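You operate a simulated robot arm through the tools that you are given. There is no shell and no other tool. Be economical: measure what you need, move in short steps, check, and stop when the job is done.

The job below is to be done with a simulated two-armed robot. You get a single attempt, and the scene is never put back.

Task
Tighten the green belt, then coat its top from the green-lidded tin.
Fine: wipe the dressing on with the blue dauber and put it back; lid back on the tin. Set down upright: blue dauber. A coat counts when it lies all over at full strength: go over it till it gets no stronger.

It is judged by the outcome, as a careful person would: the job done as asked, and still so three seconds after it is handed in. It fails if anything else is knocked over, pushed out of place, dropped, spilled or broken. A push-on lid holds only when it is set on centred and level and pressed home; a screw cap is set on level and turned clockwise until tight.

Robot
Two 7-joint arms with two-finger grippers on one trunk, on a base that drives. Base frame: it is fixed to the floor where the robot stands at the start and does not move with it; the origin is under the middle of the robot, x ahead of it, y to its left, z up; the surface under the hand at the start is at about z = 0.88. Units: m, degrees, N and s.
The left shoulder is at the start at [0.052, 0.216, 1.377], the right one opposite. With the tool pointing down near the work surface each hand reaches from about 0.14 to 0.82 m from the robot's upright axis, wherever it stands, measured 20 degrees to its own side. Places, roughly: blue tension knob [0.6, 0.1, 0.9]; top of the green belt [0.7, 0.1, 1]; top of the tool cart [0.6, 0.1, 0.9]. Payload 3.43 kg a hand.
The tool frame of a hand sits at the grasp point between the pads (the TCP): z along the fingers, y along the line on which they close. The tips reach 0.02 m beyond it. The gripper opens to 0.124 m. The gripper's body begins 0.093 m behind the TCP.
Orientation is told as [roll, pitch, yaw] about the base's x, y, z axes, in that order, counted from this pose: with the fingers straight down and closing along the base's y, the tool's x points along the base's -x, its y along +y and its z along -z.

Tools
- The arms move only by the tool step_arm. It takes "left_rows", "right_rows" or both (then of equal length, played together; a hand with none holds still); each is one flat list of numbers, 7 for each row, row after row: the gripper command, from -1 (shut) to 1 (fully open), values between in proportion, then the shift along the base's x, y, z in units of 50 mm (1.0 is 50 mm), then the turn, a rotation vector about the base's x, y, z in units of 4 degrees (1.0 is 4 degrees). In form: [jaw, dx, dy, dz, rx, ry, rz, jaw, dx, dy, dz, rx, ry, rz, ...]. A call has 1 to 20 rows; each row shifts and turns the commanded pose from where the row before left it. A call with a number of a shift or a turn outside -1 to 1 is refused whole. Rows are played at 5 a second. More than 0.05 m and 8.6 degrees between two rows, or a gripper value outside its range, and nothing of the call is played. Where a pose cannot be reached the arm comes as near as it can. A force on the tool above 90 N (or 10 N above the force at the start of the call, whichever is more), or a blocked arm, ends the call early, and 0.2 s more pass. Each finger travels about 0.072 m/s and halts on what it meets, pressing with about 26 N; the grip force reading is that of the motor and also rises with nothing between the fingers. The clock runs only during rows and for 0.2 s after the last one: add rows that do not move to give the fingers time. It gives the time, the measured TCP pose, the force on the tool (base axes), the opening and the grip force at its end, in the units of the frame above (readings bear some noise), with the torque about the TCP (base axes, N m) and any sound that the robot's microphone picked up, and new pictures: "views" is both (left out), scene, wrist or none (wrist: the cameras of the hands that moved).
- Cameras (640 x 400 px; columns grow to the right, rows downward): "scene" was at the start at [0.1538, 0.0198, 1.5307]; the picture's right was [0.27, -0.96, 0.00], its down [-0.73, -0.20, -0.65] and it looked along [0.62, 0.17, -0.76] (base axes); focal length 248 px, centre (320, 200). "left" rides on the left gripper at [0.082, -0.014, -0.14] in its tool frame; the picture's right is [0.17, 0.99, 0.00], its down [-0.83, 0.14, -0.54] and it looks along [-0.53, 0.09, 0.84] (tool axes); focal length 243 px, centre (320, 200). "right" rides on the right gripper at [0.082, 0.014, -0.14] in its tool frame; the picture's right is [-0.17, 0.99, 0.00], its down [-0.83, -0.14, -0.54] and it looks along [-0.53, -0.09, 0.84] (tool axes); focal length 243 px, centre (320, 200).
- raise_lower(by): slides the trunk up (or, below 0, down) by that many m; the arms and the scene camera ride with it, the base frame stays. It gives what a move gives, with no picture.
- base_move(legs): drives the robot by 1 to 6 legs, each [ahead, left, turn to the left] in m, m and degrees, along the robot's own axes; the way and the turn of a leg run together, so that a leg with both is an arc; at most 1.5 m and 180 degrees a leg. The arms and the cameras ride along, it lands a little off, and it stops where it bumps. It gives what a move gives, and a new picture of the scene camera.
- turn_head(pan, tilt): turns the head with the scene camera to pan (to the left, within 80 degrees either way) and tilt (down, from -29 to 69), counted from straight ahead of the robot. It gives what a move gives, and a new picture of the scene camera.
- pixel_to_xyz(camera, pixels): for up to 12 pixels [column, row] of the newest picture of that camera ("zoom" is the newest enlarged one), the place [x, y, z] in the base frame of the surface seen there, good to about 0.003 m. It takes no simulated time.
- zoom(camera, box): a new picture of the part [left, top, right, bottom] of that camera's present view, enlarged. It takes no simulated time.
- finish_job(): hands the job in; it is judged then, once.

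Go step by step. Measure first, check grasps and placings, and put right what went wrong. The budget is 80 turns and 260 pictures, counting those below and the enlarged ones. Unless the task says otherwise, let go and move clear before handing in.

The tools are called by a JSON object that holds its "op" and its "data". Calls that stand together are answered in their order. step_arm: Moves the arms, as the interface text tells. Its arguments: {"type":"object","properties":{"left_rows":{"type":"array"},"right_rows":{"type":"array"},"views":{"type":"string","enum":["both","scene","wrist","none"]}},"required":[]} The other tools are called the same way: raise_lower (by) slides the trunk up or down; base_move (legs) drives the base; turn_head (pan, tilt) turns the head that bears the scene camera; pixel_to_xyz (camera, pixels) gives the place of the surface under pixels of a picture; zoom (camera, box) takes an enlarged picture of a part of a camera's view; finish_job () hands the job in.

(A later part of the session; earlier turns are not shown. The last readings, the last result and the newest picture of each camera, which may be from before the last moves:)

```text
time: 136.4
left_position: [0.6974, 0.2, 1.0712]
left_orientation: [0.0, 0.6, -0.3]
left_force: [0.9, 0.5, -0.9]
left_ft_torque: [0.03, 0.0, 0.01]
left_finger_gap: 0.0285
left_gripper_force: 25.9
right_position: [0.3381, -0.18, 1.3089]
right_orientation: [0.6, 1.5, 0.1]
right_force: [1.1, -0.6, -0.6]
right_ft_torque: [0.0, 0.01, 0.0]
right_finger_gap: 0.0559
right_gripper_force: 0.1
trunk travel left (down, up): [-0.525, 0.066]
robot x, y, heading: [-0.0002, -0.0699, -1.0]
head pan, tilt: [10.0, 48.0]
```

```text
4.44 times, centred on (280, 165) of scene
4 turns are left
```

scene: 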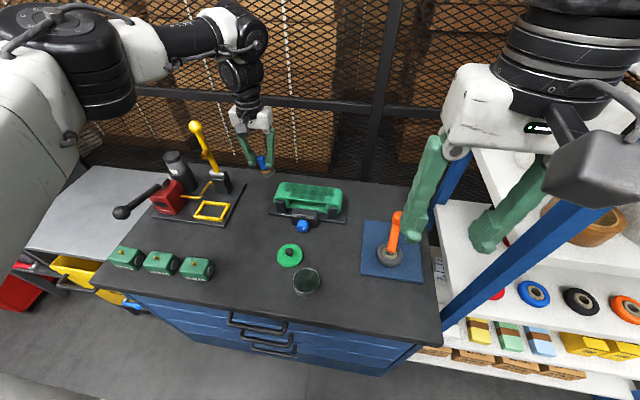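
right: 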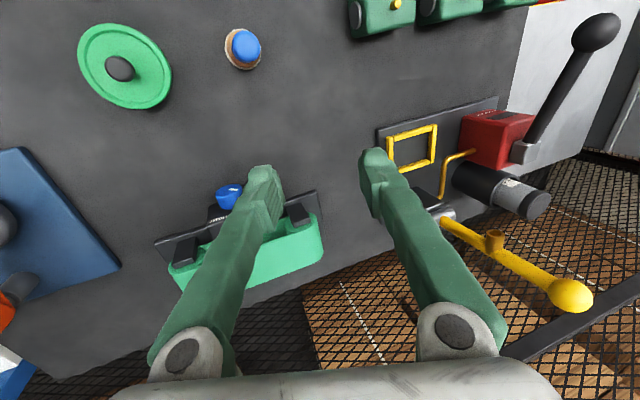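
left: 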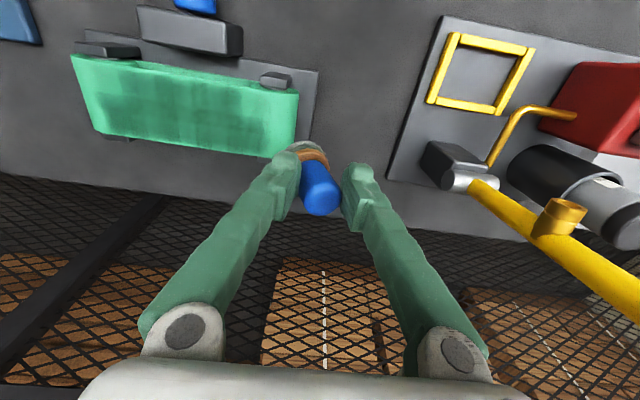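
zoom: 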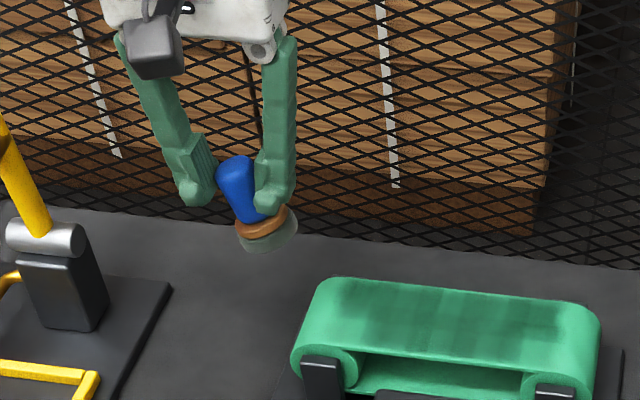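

The dauber is held but tilted a little. I'll press it flat on the belt to square it in the grip, then lift, drive back to the tin and stop above it for a look.

{"op": "step_arm", "data": {"left_rows": [-1, 0, -0.67, 0, 0, 0, 0, -1, 0, -0.67, 0, 0, 0, 0, -1, 0, -0.66, 0, 0, 0, 0, -1, 0, 0, -0.51, 0, 0, 0, -1, 0, 0, -0.51, 0, 0, 0, -1, 0, 0, -0.1, 0, 0, 0, -1, 0, 0, -0.1, 0, 0, 0, -1, 0, 0, -0.1, 0, 0, 0, -1, 0, 0, -0.06, 0, 0, 0, -1, 0, 0, 0, 0, 0, 0, -1, 0, 0, 0, 0, 0, 0], "views": "none"}}

{"op": "zoom", "data": {"camera": "scene", "box": [235, 130, 365, 220]}}

{"op": "step_arm", "data": {"left_rows": [-1, 0, 0, 0.4, 0, 0, 0, -1, 0, 0, 0.9, 0, 0, 0, -1, 0, 0, 0, 0, 0, 0], "views": "none"}}

{"op": "base_move", "data": {"legs": [[-0.155, -0.055, 0]]}}

{"op": "step_arm", "data": {"left_rows": [-1, -0.81, -0.19, 0, 0, 0, 0, -1, -0.81, -0.19, 0, 0, 0, 0, -1, -0.81, -0.19, 0, 0, 0, 0, -1, 0, 0, -0.5, 0, 0, 0, -1, 0, 0, -0.5, 0, 0, 0, -1, 0, 0, 0, 0, 0, 0], "views": "both"}}

{"op": "zoom", "data": {"camera": "scene", "box": [250, 170, 360, 250]}}

{"op": "zoom", "data": {"camera": "left", "box": [200, 60, 440, 230]}}

```text
time: 138.8
left_position: [0.6956, 0.0971, 1.0069]
left_orientation: [0.1, 0.0, -0.2]
left_force: [-0.6, -13.6, 42.1]
left_ft_torque: [-0.32, -0.27, -0.05]
left_finger_gap: 0.0262
left_gripper_force: 26.0
right_position: [0.3331, -0.1826, 1.3108]
right_orientation: [0.7, 1.1, 0.0]
right_force: [0.1, -0.2, -0.4]
right_ft_torque: [0.0, 0.01, 0.04]
right_finger_gap: 0.0557
right_gripper_force: 0.1
trunk travel left (down, up): [-0.525, 0.066]
robot x, y, heading: [-0.0038, -0.0713, -0.7]
head pan, tilt: [10.0, 48.0]
```

```text
4.44 times, centred on (300, 175) of scene
```

zoom: 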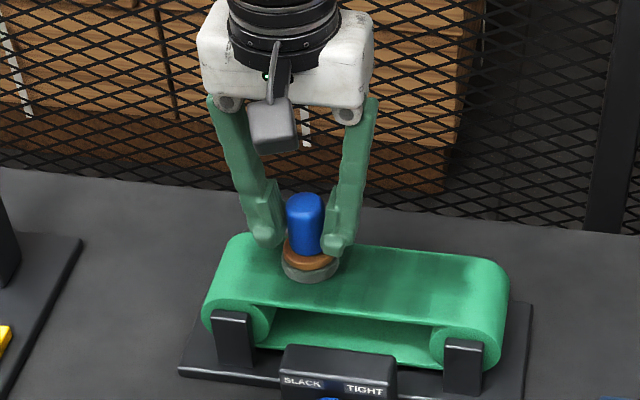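

```text
time: 139.6
left_position: [0.6962, 0.0997, 1.0659]
left_orientation: [0.2, 0.6, -0.1]
left_force: [0.8, -0.1, -0.6]
left_ft_torque: [-0.03, 0.02, 0.02]
left_finger_gap: 0.0263
left_gripper_force: 26.3
right_position: [0.3371, -0.1791, 1.3084]
right_orientation: [0.7, 1.3, 0.0]
right_force: [-0.1, 0.1, -0.2]
right_ft_torque: [0.01, 0.0, -0.01]
right_finger_gap: 0.0555
right_gripper_force: 0.0
trunk travel left (down, up): [-0.525, 0.066]
robot x, y, heading: [-0.0002, -0.0751, -0.6]
head pan, tilt: [10.0, 48.0]
```

```text
time: 141.2
left_position: [0.542, 0.0465, 1.0652]
left_orientation: [0.1, 0.6, -0.1]
left_force: [0.8, 0.6, -0.1]
left_ft_torque: [0.0, 0.0, -0.01]
left_finger_gap: 0.0264
left_gripper_force: 26.1
right_position: [0.185, -0.2326, 1.308]
right_orientation: [0.6, 1.5, 0.2]
right_force: [0.0, -0.6, -0.4]
right_ft_torque: [0.0, 0.04, 0.01]
right_finger_gap: 0.056
right_gripper_force: 0.0
trunk travel left (down, up): [-0.525, 0.066]
robot x, y, heading: [-0.1562, -0.132, -0.7]
head pan, tilt: [10.0, 48.0]
```

scene: 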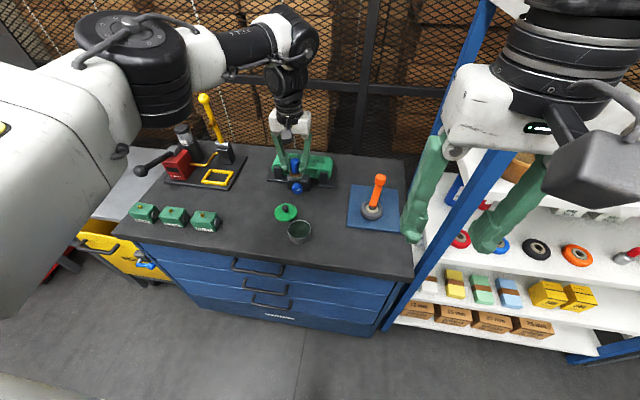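

```text
time: 142.6
left_position: [0.4165, 0.0157, 1.0164]
left_orientation: [0.0, 0.6, -0.1]
left_force: [0.6, -0.4, 0.3]
left_ft_torque: [0.01, -0.02, 0.0]
left_finger_gap: 0.0261
left_gripper_force: 26.1
right_position: [0.1795, -0.233, 1.3089]
right_orientation: [0.6, 1.4, 0.1]
right_force: [-0.1, 0.1, 0.4]
right_ft_torque: [0.01, -0.03, -0.02]
right_finger_gap: 0.0558
right_gripper_force: 0.0
trunk travel left (down, up): [-0.525, 0.066]
robot x, y, heading: [-0.1554, -0.1291, -0.4]
head pan, tilt: [10.0, 48.0]
```

scene: 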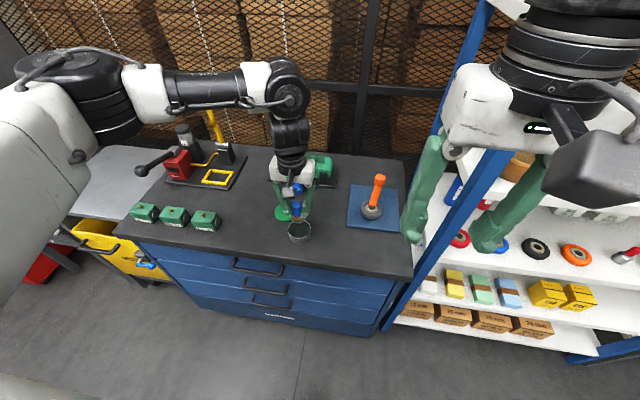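
left: 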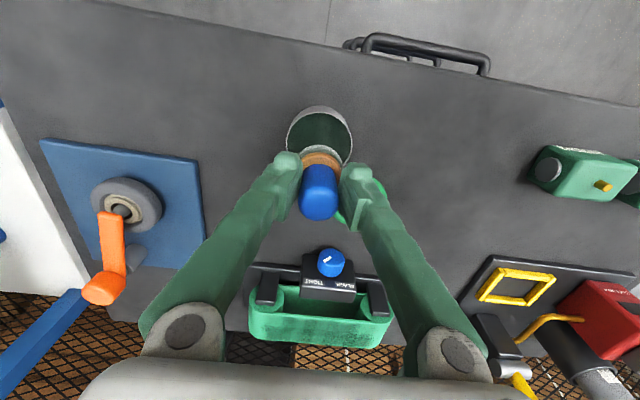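

```text
5.00 times, centred on (305, 210) of scene
```

zoom: 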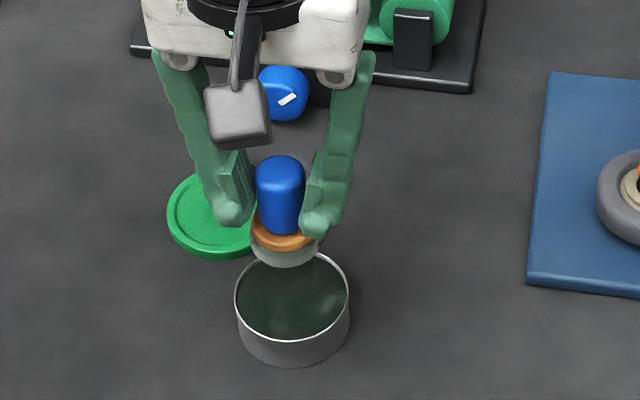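

```text
2.35 times, centred on (320, 145) of left
3 turns are left
```

zoom: 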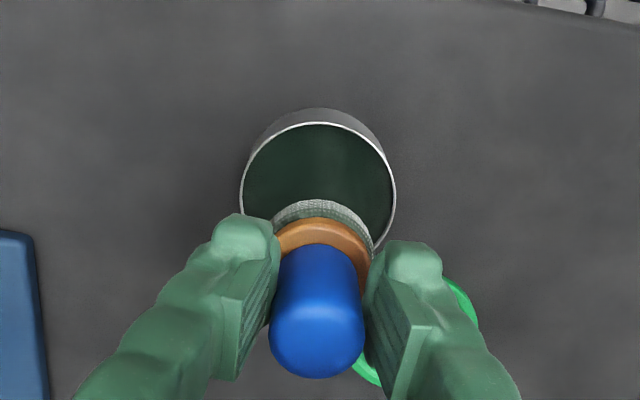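

The dauber is now square in the grip and right over the tin (measured 0.4165, 0.0157). Base moves land within a few millimetres, so I'll chain two full cycles of dip, drive, three light lanes with lifted shifts, and return, with check pictures along the way.

{"op": "step_arm", "data": {"left_rows": [-1, 0.09, 0, -0.6, 0, 0, 0, -1, 0, 0, -0.4, 0, 0, 0, -1, 0, 0, -0.16, 0, 0, 0, -1, 0, 0, -0.08, 0, 0, 0, -1, 0, 0, 0, 0, 0, 0, -1, 0, 0, 0, 0, 0, 0, -1, 0, 0, 0, 0, 0, 0, -1, 0, 0, 0.6, 0, 0, 0, -1, 0, 0, 0.8, 0, 0, 0, -1, 0, 0, 0.8, 0, 0, 0], "views": "none"}}

{"op": "base_move", "data": {"legs": [[0.155, -0.09, 0]]}}

{"op": "step_arm", "data": {"left_rows": [-1, 0.7, 0.45, 0, 0, 0, 0, -1, 0.7, 0.45, 0, 0, 0, 0, -1, 0.7, 0.45, 0, 0, 0, 0, -1, 0, 0, -0.55, 0, 0, 0, -1, 0, 0, -0.5, 0, 0, 0, -1, 0, 0, -0.16, 0, 0, 0, -1, 0, 0.33, 0, 0, 0, 0, -1, 0, 0.33, 0, 0, 0, 0, -1, 0, 0.33, 0, 0, 0, 0, -1, 0, 0.33, 0, 0, 0, 0, -1, 0, 0.33, 0, 0, 0, 0, -1, 0, 0.33, 0, 0, 0, 0, -1, 0, 0.33, 0, 0, 0, 0, -1, 0, 0.33, 0, 0, 0, 0, -1, 0, 0, 0.2, 0, 0, 0, -1, 0.33, 0, 0, 0, 0, 0, -1, 0, 0, -0.2, 0, 0, 0], "views": "none"}}

{"op": "step_arm", "data": {"left_rows": [-1, 0, -0.33, 0, 0, 0, 0, -1, 0, -0.33, 0, 0, 0, 0, -1, 0, -0.33, 0, 0, 0, 0, -1, 0, -0.33, 0, 0, 0, 0, -1, 0, -0.33, 0, 0, 0, 0, -1, 0, -0.33, 0, 0, 0, 0, -1, 0, -0.33, 0, 0, 0, 0, -1, 0, -0.33, 0, 0, 0, 0, -1, 0, 0, 0.2, 0, 0, 0, -1, 0.33, 0, 0, 0, 0, 0, -1, 0, 0, -0.2, 0, 0, 0, -1, 0, 0.33, 0, 0, 0, 0, -1, 0, 0.33, 0, 0, 0, 0, -1, 0, 0.33, 0, 0, 0, 0, -1, 0, 0.33, 0, 0, 0, 0, -1, 0, 0.33, 0, 0, 0, 0, -1, 0, 0.33, 0, 0, 0, 0, -1, 0, 0.33, 0, 0, 0, 0, -1, 0, 0.33, 0, 0, 0, 0], "views": "none"}}

{"op": "step_arm", "data": {"left_rows": [-1, 0, 0, 0.4, 0, 0, 0, -1, 0, 0, 0.81, 0, 0, 0, -1, -0.552, -0.798, 0, 0, 0, 0, -1, -0.552, -0.798, 0, 0, 0, 0, -1, -0.552, -0.798, 0, 0, 0, 0, -1, -0.552, -0.798, 0, 0, 0, 0, -1, -0.552, -0.798, 0, 0, 0, 0], "views": "none"}}

{"op": "base_move", "data": {"legs": [[-0.155, 0.09, 0]]}}

{"op": "zoom", "data": {"camera": "scene", "box": [250, 140, 360, 245]}}

{"op": "step_arm", "data": {"left_rows": [-1, 0, 0, -0.8, 0, 0, 0, -1, 0, 0, -0.8, 0, 0, 0, -1, 0, 0, -0.36, 0, 0, 0, -1, 0, 0, -0.16, 0, 0, 0, -1, 0, 0, -0.08, 0, 0, 0, -1, 0, 0, 0, 0, 0, 0, -1, 0, 0, 0, 0, 0, 0, -1, 0, 0, 0, 0, 0, 0, -1, 0, 0, 0.6, 0, 0, 0, -1, 0, 0, 0.8, 0, 0, 0, -1, 0, 0, 0.8, 0, 0, 0], "views": "none"}}

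{"op": "base_move", "data": {"legs": [[0.155, -0.09, 0]]}}

{"op": "step_arm", "data": {"left_rows": [-1, 0.7, 0.45, 0, 0, 0, 0, -1, 0.7, 0.45, 0, 0, 0, 0, -1, 0.7, 0.45, 0, 0, 0, 0, -1, 0, 0, -0.55, 0, 0, 0, -1, 0, 0, -0.5, 0, 0, 0, -1, 0, 0, -0.18, 0, 0, 0, -1, 0, 0.33, 0, 0, 0, 0, -1, 0, 0.33, 0, 0, 0, 0, -1, 0, 0.33, 0, 0, 0, 0, -1, 0, 0.33, 0, 0, 0, 0, -1, 0, 0.33, 0, 0, 0, 0, -1, 0, 0.33, 0, 0, 0, 0, -1, 0, 0.33, 0, 0, 0, 0, -1, 0, 0.33, 0, 0, 0, 0, -1, 0, 0, 0.2, 0, 0, 0, -1, 0.33, 0, 0, 0, 0, 0, -1, 0, 0, -0.2, 0, 0, 0], "views": "none"}}

{"op": "step_arm", "data": {"left_rows": [-1, 0, -0.33, 0, 0, 0, 0, -1, 0, -0.33, 0, 0, 0, 0, -1, 0, -0.33, 0, 0, 0, 0, -1, 0, -0.33, 0, 0, 0, 0, -1, 0, -0.33, 0, 0, 0, 0, -1, 0, -0.33, 0, 0, 0, 0, -1, 0, -0.33, 0, 0, 0, 0, -1, 0, -0.33, 0, 0, 0, 0, -1, 0, 0, 0.2, 0, 0, 0, -1, 0.33, 0, 0, 0, 0, 0, -1, 0, 0, -0.2, 0, 0, 0, -1, 0, 0.33, 0, 0, 0, 0, -1, 0, 0.33, 0, 0, 0, 0, -1, 0, 0.33, 0, 0, 0, 0, -1, 0, 0.33, 0, 0, 0, 0, -1, 0, 0.33, 0, 0, 0, 0, -1, 0, 0.33, 0, 0, 0, 0, -1, 0, 0.33, 0, 0, 0, 0, -1, 0, 0.33, 0, 0, 0, 0], "views": "none"}}

{"op": "step_arm", "data": {"left_rows": [-1, 0, 0, 0.4, 0, 0, 0, -1, 0, 0, 0.83, 0, 0, 0, -1, -0.552, -0.798, 0, 0, 0, 0, -1, -0.552, -0.798, 0, 0, 0, 0, -1, -0.552, -0.798, 0, 0, 0, 0, -1, -0.552, -0.798, 0, 0, 0, 0, -1, -0.552, -0.798, 0, 0, 0, 0], "views": "none"}}

{"op": "zoom", "data": {"camera": "scene", "box": [200, 150, 330, 240]}}

```text
time: 144.8
left_position: [0.4236, 0.0163, 1.0647]
left_orientation: [0.1, 0.6, -0.1]
left_force: [-0.3, -0.2, -0.8]
left_ft_torque: [0.02, 0.01, -0.02]
left_finger_gap: 0.0266
left_gripper_force: 26.2
right_position: [0.1816, -0.2334, 1.31]
right_orientation: [0.6, 1.4, 0.1]
right_force: [-0.3, -0.1, 0.2]
right_ft_torque: [-0.01, 0.01, 0.01]
right_finger_gap: 0.0557
right_gripper_force: 0.0
trunk travel left (down, up): [-0.525, 0.066]
robot x, y, heading: [-0.1583, -0.1292, -0.5]
head pan, tilt: [10.0, 48.0]
```

```text
time: 146.7
left_position: [0.5748, -0.0731, 1.0658]
left_orientation: [0.1, 0.6, 0.0]
left_force: [0.0, -0.9, -0.1]
left_ft_torque: [-0.06, -0.03, 0.01]
left_finger_gap: 0.0263
left_gripper_force: 26.2
right_position: [0.3331, -0.3236, 1.3096]
right_orientation: [0.6, 1.3, 0.1]
right_force: [-0.1, 0.1, 0.5]
right_ft_torque: [-0.02, -0.03, -0.01]
right_finger_gap: 0.0556
right_gripper_force: 0.1
trunk travel left (down, up): [-0.525, 0.066]
robot x, y, heading: [-0.0024, -0.2204, -0.9]
head pan, tilt: [10.0, 48.0]
```

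scene: 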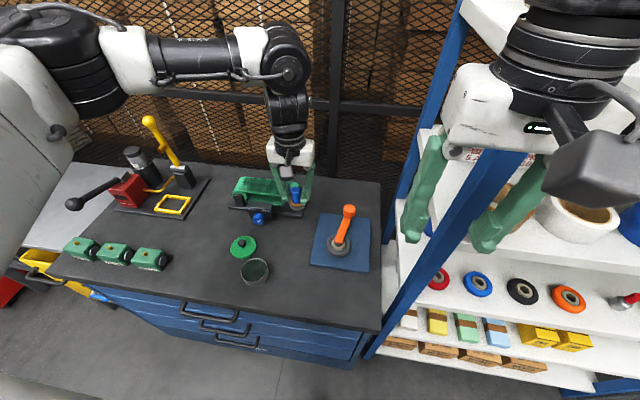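

```text
time: 150.3
left_position: [0.6962, 0.1245, 1.0065]
left_orientation: [0.1, 0.4, -0.2]
left_force: [0.0, -2.9, 7.2]
left_ft_torque: [-0.07, -0.11, -0.03]
left_finger_gap: 0.0261
left_gripper_force: 26.1
right_position: [0.3319, -0.3248, 1.3097]
right_orientation: [0.6, 1.2, 0.1]
right_force: [-0.1, -0.2, -0.3]
right_ft_torque: [-0.03, 0.0, -0.01]
right_finger_gap: 0.0559
right_gripper_force: 0.0
trunk travel left (down, up): [-0.525, 0.066]
robot x, y, heading: [-0.005, -0.222, -0.5]
head pan, tilt: [10.0, 48.0]
```

```text
time: 154.3
left_position: [0.711, 0.1238, 1.0062]
left_orientation: [0.3, 0.5, -0.2]
left_force: [0.4, -6.7, 17.3]
left_ft_torque: [-0.12, -0.17, -0.04]
left_finger_gap: 0.0261
left_gripper_force: 26.2
right_position: [0.3317, -0.3249, 1.3092]
right_orientation: [0.7, 1.2, 0.2]
right_force: [-1.0, 1.0, 0.5]
right_ft_torque: [0.0, 0.01, -0.01]
right_finger_gap: 0.0558
right_gripper_force: 0.0
trunk travel left (down, up): [-0.525, 0.066]
robot x, y, heading: [-0.0048, -0.219, -0.8]
head pan, tilt: [10.0, 48.0]
```

```text
time: 155.9
left_position: [0.5771, -0.0783, 1.0652]
left_orientation: [0.2, 0.5, -0.1]
left_force: [-0.9, -0.2, 0.0]
left_ft_torque: [0.01, 0.01, 0.01]
left_finger_gap: 0.0265
left_gripper_force: 26.1
right_position: [0.3325, -0.3259, 1.3099]
right_orientation: [0.7, 1.3, 0.1]
right_force: [1.0, -0.1, 1.3]
right_ft_torque: [-0.01, 0.03, -0.04]
right_finger_gap: 0.0557
right_gripper_force: 0.1
trunk travel left (down, up): [-0.525, 0.066]
robot x, y, heading: [-0.0041, -0.2199, -0.8]
head pan, tilt: [10.0, 48.0]
```

```text
time: 157.8
left_position: [0.4264, 0.014, 1.0644]
left_orientation: [0.1, 0.5, -0.2]
left_force: [-0.7, -0.2, -0.1]
left_ft_torque: [-0.03, 0.01, -0.02]
left_finger_gap: 0.0265
left_gripper_force: 26.0
right_position: [0.1827, -0.2343, 1.3089]
right_orientation: [0.5, 1.4, 0.0]
right_force: [0.7, 0.3, 0.5]
right_ft_torque: [0.03, 0.01, 0.0]
right_finger_gap: 0.0558
right_gripper_force: 0.0
trunk travel left (down, up): [-0.525, 0.066]
robot x, y, heading: [-0.1537, -0.1295, -0.4]
head pan, tilt: [10.0, 48.0]
```

scene: 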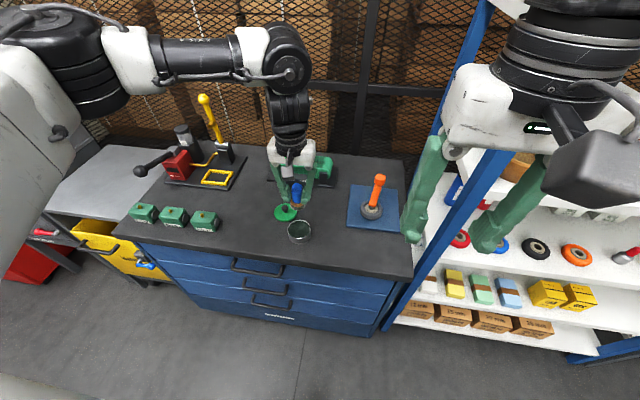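

```text
3.81 times, centred on (305, 192) of scene
```

zoom: 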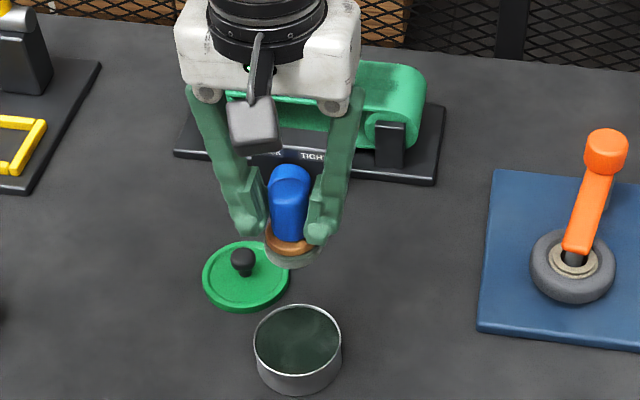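

```text
time: 160.2
left_position: [0.4254, 0.0132, 1.0635]
left_orientation: [0.1, 0.6, 0.0]
left_force: [-0.5, -0.3, -0.3]
left_ft_torque: [-0.01, -0.03, -0.01]
left_finger_gap: 0.0263
left_gripper_force: 25.8
right_position: [0.1796, -0.2336, 1.3088]
right_orientation: [0.6, 1.3, 0.0]
right_force: [-0.3, -0.1, 0.4]
right_ft_torque: [-0.04, 0.01, 0.0]
right_finger_gap: 0.0558
right_gripper_force: 0.1
trunk travel left (down, up): [-0.525, 0.066]
robot x, y, heading: [-0.1585, -0.1268, -0.9]
head pan, tilt: [10.0, 48.0]
```

```text
time: 162.0
left_position: [0.5769, -0.0776, 1.064]
left_orientation: [0.1, 0.5, 0.0]
left_force: [0.0, 0.4, -1.6]
left_ft_torque: [-0.04, -0.01, 0.02]
left_finger_gap: 0.0261
left_gripper_force: 25.4
right_position: [0.3312, -0.3243, 1.3088]
right_orientation: [0.6, 1.3, 0.1]
right_force: [-0.9, 0.6, 0.8]
right_ft_torque: [-0.01, -0.02, -0.03]
right_finger_gap: 0.0559
right_gripper_force: 0.0
trunk travel left (down, up): [-0.525, 0.066]
robot x, y, heading: [-0.0081, -0.22, -0.9]
head pan, tilt: [10.0, 48.0]
```

scene: 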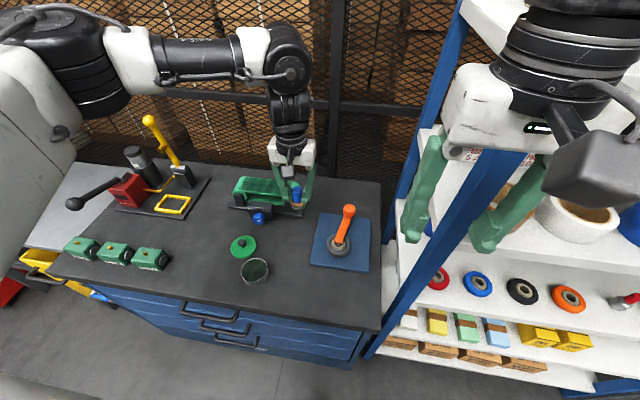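

```text
time: 165.6
left_position: [0.6973, 0.1238, 1.0064]
left_orientation: [0.2, 0.0, 0.1]
left_force: [1.5, 6.2, 23.2]
left_ft_torque: [0.33, -0.18, 0.05]
left_finger_gap: 0.0258
left_gripper_force: 25.6
right_position: [0.328, -0.3258, 1.3101]
right_orientation: [0.6, 1.0, 0.2]
right_force: [-0.2, 0.3, -0.5]
right_ft_torque: [-0.01, -0.04, 0.01]
right_finger_gap: 0.0553
right_gripper_force: 0.1
trunk travel left (down, up): [-0.525, 0.066]
robot x, y, heading: [-0.0063, -0.2209, -0.8]
head pan, tilt: [10.0, 48.0]
```

```text
time: 169.6
left_position: [0.7136, 0.1185, 1.0053]
left_orientation: [0.1, 0.3, -0.1]
left_force: [0.1, -10.4, 27.4]
left_ft_torque: [-0.23, -0.29, -0.09]
left_finger_gap: 0.0262
left_gripper_force: 25.9
right_position: [0.3296, -0.327, 1.3099]
right_orientation: [0.7, 1.2, 0.1]
right_force: [0.1, 0.3, -0.7]
right_ft_torque: [0.01, -0.02, 0.0]
right_finger_gap: 0.0559
right_gripper_force: 0.1
trunk travel left (down, up): [-0.525, 0.066]
robot x, y, heading: [-0.0063, -0.2222, -0.8]
head pan, tilt: [10.0, 48.0]
```

```text
time: 171.2
left_position: [0.577, -0.0795, 1.065]
left_orientation: [0.2, 0.5, 0.0]
left_force: [-0.2, 0.5, -0.4]
left_ft_torque: [0.04, 0.0, 0.0]
left_finger_gap: 0.0263
left_gripper_force: 26.0
right_position: [0.3317, -0.326, 1.3097]
right_orientation: [0.7, 1.3, 0.1]
right_force: [0.4, 0.1, 0.1]
right_ft_torque: [0.05, 0.02, -0.02]
right_finger_gap: 0.0559
right_gripper_force: 0.0
trunk travel left (down, up): [-0.525, 0.066]
robot x, y, heading: [-0.0029, -0.2211, -0.6]
head pan, tilt: [10.0, 48.0]
```

```text
4.44 times, centred on (265, 195) of scene
```

zoom: 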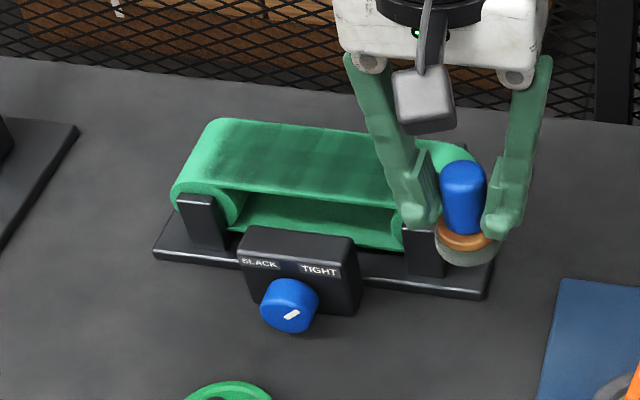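

{"op": "base_move", "data": {"legs": [[-0.155, 0.09, 0]]}}

{"op": "zoom", "data": {"camera": "scene", "box": [250, 140, 360, 245]}}

```text
time: 173.1
left_position: [0.4255, 0.0165, 1.0646]
left_orientation: [0.0, 0.6, 0.2]
left_force: [-0.3, 0.0, -0.7]
left_ft_torque: [0.02, -0.01, -0.01]
left_finger_gap: 0.0264
left_gripper_force: 26.0
right_position: [0.1814, -0.2317, 1.3085]
right_orientation: [0.6, 1.3, 0.4]
right_force: [-0.2, -0.4, 0.5]
right_ft_torque: [0.03, 0.0, 0.02]
right_finger_gap: 0.056
right_gripper_force: 0.2
trunk travel left (down, up): [-0.525, 0.066]
robot x, y, heading: [-0.1608, -0.1268, -0.4]
head pan, tilt: [10.0, 48.0]
```

scene: 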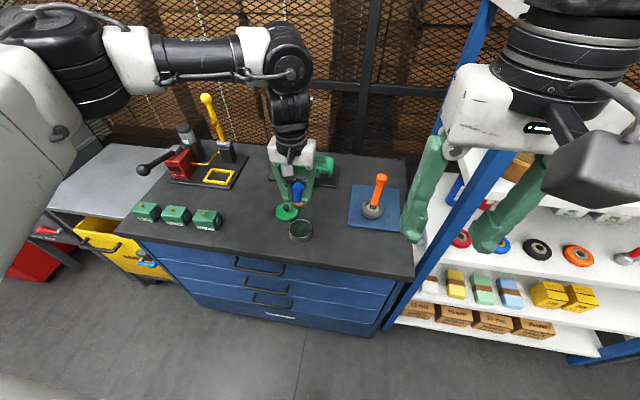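

```text
3.81 times, centred on (305, 192) of scene
2 turns are left
```

zoom: 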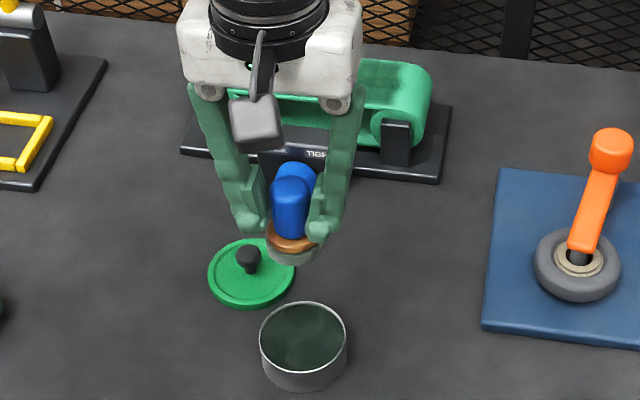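

The repeats landed within a few millimetres and the coat is much more even, but not yet at full depth. I'll run four more loaded cycles (alternating lane order, slightly longer lanes), then set the dauber back home and hover over the lid.

{"op": "step_arm", "data": {"left_rows": [-1, -0.08, 0, -0.8, 0, 0, 0, -1, 0, 0, -0.8, 0, 0, 0, -1, 0, 0, -0.36, 0, 0, 0, -1, 0, 0, -0.16, 0, 0, 0, -1, 0, 0, -0.08, 0, 0, 0, -1, 0, 0, 0, 0, 0, 0, -1, 0, 0, 0, 0, 0, 0, -1, 0, 0, 0.6, 0, 0, 0, -1, 0, 0, 0.8, 0, 0, 0, -1, 0, 0, 0.8, 0, 0, 0], "views": "none"}}

{"op": "base_move", "data": {"legs": [[0.155, -0.09, 0]]}}

{"op": "step_arm", "data": {"left_rows": [-1, 0.69, 0.3, 0, 0, 0, 0, -1, 0.69, 0.3, 0, 0, 0, 0, -1, 0.69, 0.3, 0, 0, 0, 0, -1, 0.69, 0.3, 0, 0, 0, 0, -1, 0, 0, -0.55, 0, 0, 0, -1, 0, 0, -0.5, 0, 0, 0, -1, 0, 0, -0.2, 0, 0, 0, -1, 0, 0.375, 0, 0, 0, 0, -1, 0, 0.375, 0, 0, 0, 0, -1, 0, 0.375, 0, 0, 0, 0, -1, 0, 0.375, 0, 0, 0, 0, -1, 0, 0.375, 0, 0, 0, 0, -1, 0, 0.375, 0, 0, 0, 0, -1, 0, 0.375, 0, 0, 0, 0, -1, 0, 0.375, 0, 0, 0, 0, -1, 0, 0, 0.2, 0, 0, 0, -1, -0.33, 0, 0, 0, 0, 0, -1, 0, 0, -0.2, 0, 0, 0], "views": "none"}}

{"op": "step_arm", "data": {"left_rows": [-1, 0, -0.375, 0, 0, 0, 0, -1, 0, -0.375, 0, 0, 0, 0, -1, 0, -0.375, 0, 0, 0, 0, -1, 0, -0.375, 0, 0, 0, 0, -1, 0, -0.375, 0, 0, 0, 0, -1, 0, -0.375, 0, 0, 0, 0, -1, 0, -0.375, 0, 0, 0, 0, -1, 0, -0.375, 0, 0, 0, 0, -1, 0, 0, 0.2, 0, 0, 0, -1, -0.33, 0, 0, 0, 0, 0, -1, 0, 0, -0.2, 0, 0, 0, -1, 0, 0.375, 0, 0, 0, 0, -1, 0, 0.375, 0, 0, 0, 0, -1, 0, 0.375, 0, 0, 0, 0, -1, 0, 0.375, 0, 0, 0, 0, -1, 0, 0.375, 0, 0, 0, 0, -1, 0, 0.375, 0, 0, 0, 0, -1, 0, 0.375, 0, 0, 0, 0, -1, 0, 0.375, 0, 0, 0, 0], "views": "none"}}

{"op": "step_arm", "data": {"left_rows": [-1, 0, 0, 0.4, 0, 0, 0, -1, 0, 0, 0.85, 0, 0, 0, -1, -0.35, -0.7, 0, 0, 0, 0, -1, -0.35, -0.7, 0, 0, 0, 0, -1, -0.35, -0.7, 0, 0, 0, 0, -1, -0.35, -0.7, 0, 0, 0, 0, -1, -0.35, -0.7, 0, 0, 0, 0, -1, -0.35, -0.7, 0, 0, 0, 0], "views": "none"}}

{"op": "base_move", "data": {"legs": [[-0.155, 0.09, 0]]}}

{"op": "step_arm", "data": {"left_rows": [-1, 0, 0, -0.8, 0, 0, 0, -1, 0, 0, -0.8, 0, 0, 0, -1, 0, 0, -0.36, 0, 0, 0, -1, 0, 0, -0.16, 0, 0, 0, -1, 0, 0, -0.08, 0, 0, 0, -1, 0, 0, 0, 0, 0, 0, -1, 0, 0, 0, 0, 0, 0, -1, 0, 0, 0.6, 0, 0, 0, -1, 0, 0, 0.8, 0, 0, 0, -1, 0, 0, 0.8, 0, 0, 0], "views": "none"}}

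{"op": "base_move", "data": {"legs": [[0.155, -0.09, 0]]}}

{"op": "step_arm", "data": {"left_rows": [-1, 0.7, 0.4, 0, 0, 0, 0, -1, 0.7, 0.4, 0, 0, 0, 0, -1, 0.7, 0.4, 0, 0, 0, 0, -1, 0, 0, -0.55, 0, 0, 0, -1, 0, 0, -0.5, 0, 0, 0, -1, 0, 0, -0.2, 0, 0, 0, -1, 0, 0.375, 0, 0, 0, 0, -1, 0, 0.375, 0, 0, 0, 0, -1, 0, 0.375, 0, 0, 0, 0, -1, 0, 0.375, 0, 0, 0, 0, -1, 0, 0.375, 0, 0, 0, 0, -1, 0, 0.375, 0, 0, 0, 0, -1, 0, 0.375, 0, 0, 0, 0, -1, 0, 0.375, 0, 0, 0, 0, -1, 0, 0, 0.2, 0, 0, 0, -1, 0.33, 0, 0, 0, 0, 0, -1, 0, 0, -0.2, 0, 0, 0], "views": "none"}}

{"op": "step_arm", "data": {"left_rows": [-1, 0, -0.375, 0, 0, 0, 0, -1, 0, -0.375, 0, 0, 0, 0, -1, 0, -0.375, 0, 0, 0, 0, -1, 0, -0.375, 0, 0, 0, 0, -1, 0, -0.375, 0, 0, 0, 0, -1, 0, -0.375, 0, 0, 0, 0, -1, 0, -0.375, 0, 0, 0, 0, -1, 0, -0.375, 0, 0, 0, 0, -1, 0, 0, 0.2, 0, 0, 0, -1, 0.33, 0, 0, 0, 0, 0, -1, 0, 0, -0.2, 0, 0, 0, -1, 0, 0.375, 0, 0, 0, 0, -1, 0, 0.375, 0, 0, 0, 0, -1, 0, 0.375, 0, 0, 0, 0, -1, 0, 0.375, 0, 0, 0, 0, -1, 0, 0.375, 0, 0, 0, 0, -1, 0, 0.375, 0, 0, 0, 0, -1, 0, 0.375, 0, 0, 0, 0, -1, 0, 0.375, 0, 0, 0, 0], "views": "none"}}

{"op": "step_arm", "data": {"left_rows": [-1, 0, 0, 0.4, 0, 0, 0, -1, 0, 0, 0.85, 0, 0, 0, -1, -0.46, -0.7, 0, 0, 0, 0, -1, -0.46, -0.7, 0, 0, 0, 0, -1, -0.46, -0.7, 0, 0, 0, 0, -1, -0.46, -0.7, 0, 0, 0, 0, -1, -0.46, -0.7, 0, 0, 0, 0, -1, -0.46, -0.7, 0, 0, 0, 0], "views": "none"}}

{"op": "base_move", "data": {"legs": [[-0.155, 0.09, 0]]}}

```text
time: 175.3
left_position: [0.417, 0.0202, 1.0651]
left_orientation: [0.1, 0.6, 0.2]
left_force: [-0.5, 0.2, -1.7]
left_ft_torque: [0.01, -0.02, 0.02]
left_finger_gap: 0.0259
left_gripper_force: 25.9
right_position: [0.1781, -0.2325, 1.3096]
right_orientation: [0.5, 1.3, 0.4]
right_force: [-0.1, -0.4, -0.4]
right_ft_torque: [-0.02, 0.01, 0.02]
right_finger_gap: 0.0559
right_gripper_force: 0.0
trunk travel left (down, up): [-0.525, 0.066]
robot x, y, heading: [-0.1627, -0.1276, -0.4]
head pan, tilt: [10.0, 48.0]
```

```text
time: 177.2
left_position: [0.5716, -0.0726, 1.0652]
left_orientation: [0.1, 0.5, 0.0]
left_force: [0.1, -0.5, -0.5]
left_ft_torque: [0.03, -0.03, -0.02]
left_finger_gap: 0.0265
left_gripper_force: 25.7
right_position: [0.3307, -0.3235, 1.3094]
right_orientation: [0.6, 1.3, 0.2]
right_force: [0.2, 0.5, 0.2]
right_ft_torque: [0.0, -0.03, 0.01]
right_finger_gap: 0.0558
right_gripper_force: 0.0
trunk travel left (down, up): [-0.525, 0.066]
robot x, y, heading: [-0.0085, -0.2235, -0.5]
head pan, tilt: [10.0, 48.0]
```

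scene: 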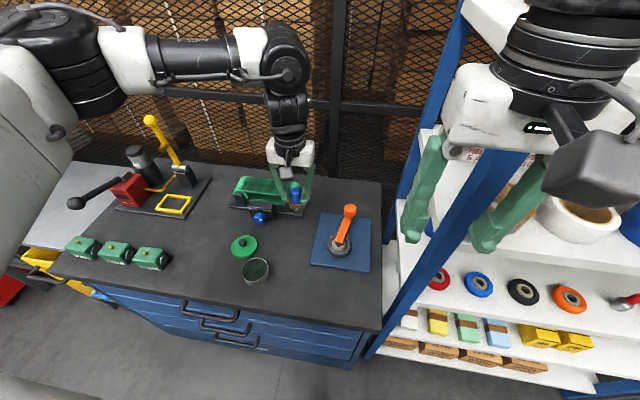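

```text
time: 181.0
left_position: [0.6909, 0.1398, 1.0065]
left_orientation: [0.3, 0.2, 0.4]
left_force: [-1.7, 10.4, 25.2]
left_ft_torque: [0.42, -0.25, 0.04]
left_finger_gap: 0.026
left_gripper_force: 26.8
right_position: [0.3305, -0.324, 1.3103]
right_orientation: [0.7, 1.1, 0.4]
right_force: [-0.5, -0.1, -0.2]
right_ft_torque: [0.0, -0.04, -0.03]
right_finger_gap: 0.0558
right_gripper_force: 0.0
trunk travel left (down, up): [-0.525, 0.066]
robot x, y, heading: [-0.0069, -0.2223, -0.4]
head pan, tilt: [10.0, 48.0]
```

```text
time: 185.0
left_position: [0.6754, 0.1336, 1.0055]
left_orientation: [0.2, 0.4, 0.1]
left_force: [-0.4, -10.3, 28.8]
left_ft_torque: [-0.37, -0.28, -0.07]
left_finger_gap: 0.026
left_gripper_force: 25.9
right_position: [0.3295, -0.3252, 1.3092]
right_orientation: [0.7, 1.3, 0.3]
right_force: [-0.6, 0.3, 0.6]
right_ft_torque: [-0.02, -0.01, -0.01]
right_finger_gap: 0.0556
right_gripper_force: 0.0
trunk travel left (down, up): [-0.525, 0.066]
robot x, y, heading: [-0.0027, -0.222, -0.3]
head pan, tilt: [10.0, 48.0]
```

```text
time: 186.8
left_position: [0.5742, -0.0746, 1.0654]
left_orientation: [0.1, 0.6, 0.3]
left_force: [-0.2, -0.2, -0.5]
left_ft_torque: [0.02, -0.01, -0.02]
left_finger_gap: 0.0263
left_gripper_force: 26.3
right_position: [0.3317, -0.3254, 1.3086]
right_orientation: [0.6, 1.2, 0.3]
right_force: [0.6, 1.0, -0.2]
right_ft_torque: [0.04, -0.03, -0.01]
right_finger_gap: 0.0557
right_gripper_force: 0.0
trunk travel left (down, up): [-0.525, 0.066]
robot x, y, heading: [-0.0051, -0.2199, -0.4]
head pan, tilt: [10.0, 48.0]
```

```text
time: 188.7
left_position: [0.421, 0.0182, 1.0634]
left_orientation: [0.1, 0.6, 0.1]
left_force: [0.6, 0.2, 0.2]
left_ft_torque: [0.01, -0.02, -0.01]
left_finger_gap: 0.0262
left_gripper_force: 26.0
right_position: [0.1793, -0.2326, 1.3082]
right_orientation: [0.6, 1.3, 0.4]
right_force: [0.0, 0.3, -0.2]
right_ft_torque: [0.02, -0.02, 0.02]
right_finger_gap: 0.0557
right_gripper_force: 0.0
trunk travel left (down, up): [-0.525, 0.066]
robot x, y, heading: [-0.1618, -0.1249, -0.5]
head pan, tilt: [10.0, 48.0]
```

scene: 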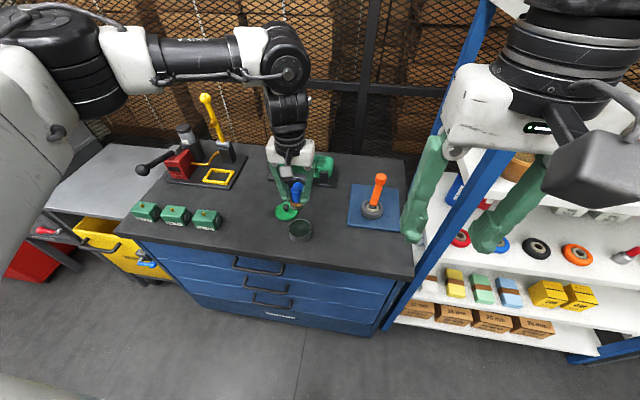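

```text
time: 190.9
left_position: [0.4187, 0.018, 1.0652]
left_orientation: [0.0, 0.6, 0.1]
left_force: [-1.1, -0.2, -0.5]
left_ft_torque: [0.02, 0.0, 0.02]
left_finger_gap: 0.0261
left_gripper_force: 25.8
right_position: [0.177, -0.2318, 1.3094]
right_orientation: [0.6, 1.3, 0.3]
right_force: [0.0, -0.1, -0.4]
right_ft_torque: [0.01, 0.0, -0.01]
right_finger_gap: 0.0559
right_gripper_force: 0.1
trunk travel left (down, up): [-0.525, 0.066]
robot x, y, heading: [-0.1625, -0.1246, -0.8]
head pan, tilt: [10.0, 48.0]
```

```text
time: 192.7
left_position: [0.5721, -0.0731, 1.0664]
left_orientation: [0.0, 0.5, 0.1]
left_force: [-0.7, 0.9, -0.4]
left_ft_torque: [-0.03, -0.01, 0.02]
left_finger_gap: 0.0261
left_gripper_force: 26.3
right_position: [0.3282, -0.3232, 1.3092]
right_orientation: [0.5, 1.3, 0.4]
right_force: [1.2, 0.0, 0.4]
right_ft_torque: [-0.02, 0.03, -0.01]
right_finger_gap: 0.0559
right_gripper_force: 0.0
trunk travel left (down, up): [-0.525, 0.066]
robot x, y, heading: [-0.0084, -0.2192, -0.8]
head pan, tilt: [10.0, 48.0]
```

scene: 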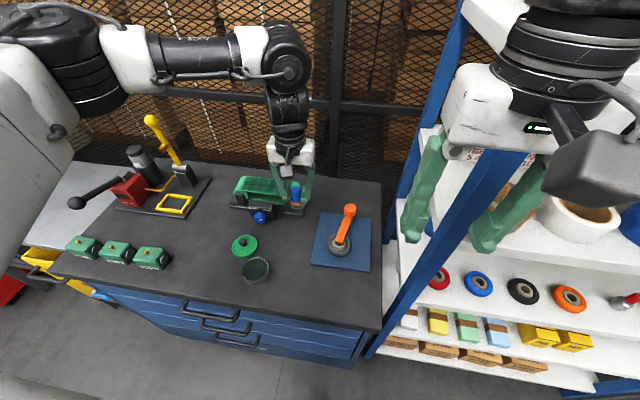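

```text
time: 196.3
left_position: [0.6938, 0.1359, 1.0059]
left_orientation: [0.0, 0.2, 0.0]
left_force: [0.3, -2.9, 8.0]
left_ft_torque: [-0.06, -0.06, -0.04]
left_finger_gap: 0.0263
left_gripper_force: 25.9
right_position: [0.3298, -0.3229, 1.3102]
right_orientation: [0.6, 1.2, 0.3]
right_force: [-0.3, -0.8, 0.0]
right_ft_torque: [-0.01, 0.0, -0.01]
right_finger_gap: 0.0559
right_gripper_force: 0.1
trunk travel left (down, up): [-0.525, 0.066]
robot x, y, heading: [-0.0122, -0.221, -0.5]
head pan, tilt: [10.0, 48.0]
```

```text
time: 200.3
left_position: [0.7096, 0.1353, 1.0052]
left_orientation: [0.1, 0.3, 0.2]
left_force: [1.1, -9.1, 24.5]
left_ft_torque: [-0.28, -0.2, -0.02]
left_finger_gap: 0.0264
left_gripper_force: 26.1
right_position: [0.3274, -0.3253, 1.3105]
right_orientation: [0.6, 1.1, 0.2]
right_force: [0.4, 0.0, 0.2]
right_ft_torque: [-0.02, 0.01, 0.02]
right_finger_gap: 0.0557
right_gripper_force: 0.1
trunk travel left (down, up): [-0.525, 0.066]
robot x, y, heading: [-0.0125, -0.2194, -0.7]
head pan, tilt: [10.0, 48.0]
```

```text
time: 202.1
left_position: [0.5735, -0.074, 1.0677]
left_orientation: [0.1, 0.4, 0.2]
left_force: [-0.5, -0.6, 0.5]
left_ft_torque: [0.03, 0.0, 0.01]
left_finger_gap: 0.0261
left_gripper_force: 25.8
right_position: [0.3294, -0.3255, 1.3093]
right_orientation: [0.6, 1.4, 0.3]
right_force: [0.1, 0.4, 0.0]
right_ft_torque: [0.03, -0.07, 0.03]
right_finger_gap: 0.0557
right_gripper_force: 0.0
trunk travel left (down, up): [-0.525, 0.066]
robot x, y, heading: [-0.0101, -0.2197, -0.5]
head pan, tilt: [10.0, 48.0]
```

```text
time: 204.0
left_position: [0.4195, 0.0189, 1.0641]
left_orientation: [0.0, 0.6, 0.0]
left_force: [0.5, -0.7, -1.9]
left_ft_torque: [-0.03, 0.01, 0.02]
left_finger_gap: 0.0265
left_gripper_force: 25.7
right_position: [0.1781, -0.2332, 1.3084]
right_orientation: [0.6, 1.4, 0.3]
right_force: [0.1, 0.2, -0.1]
right_ft_torque: [0.01, 0.03, -0.01]
right_finger_gap: 0.0555
right_gripper_force: 0.0
trunk travel left (down, up): [-0.525, 0.066]
robot x, y, heading: [-0.1633, -0.1307, -0.6]
head pan, tilt: [10.0, 48.0]
```

scene: 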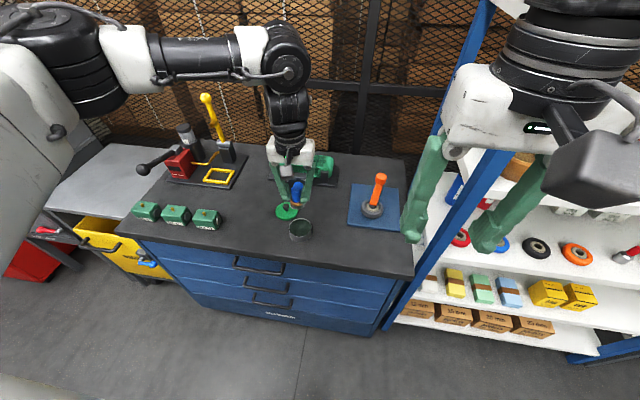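

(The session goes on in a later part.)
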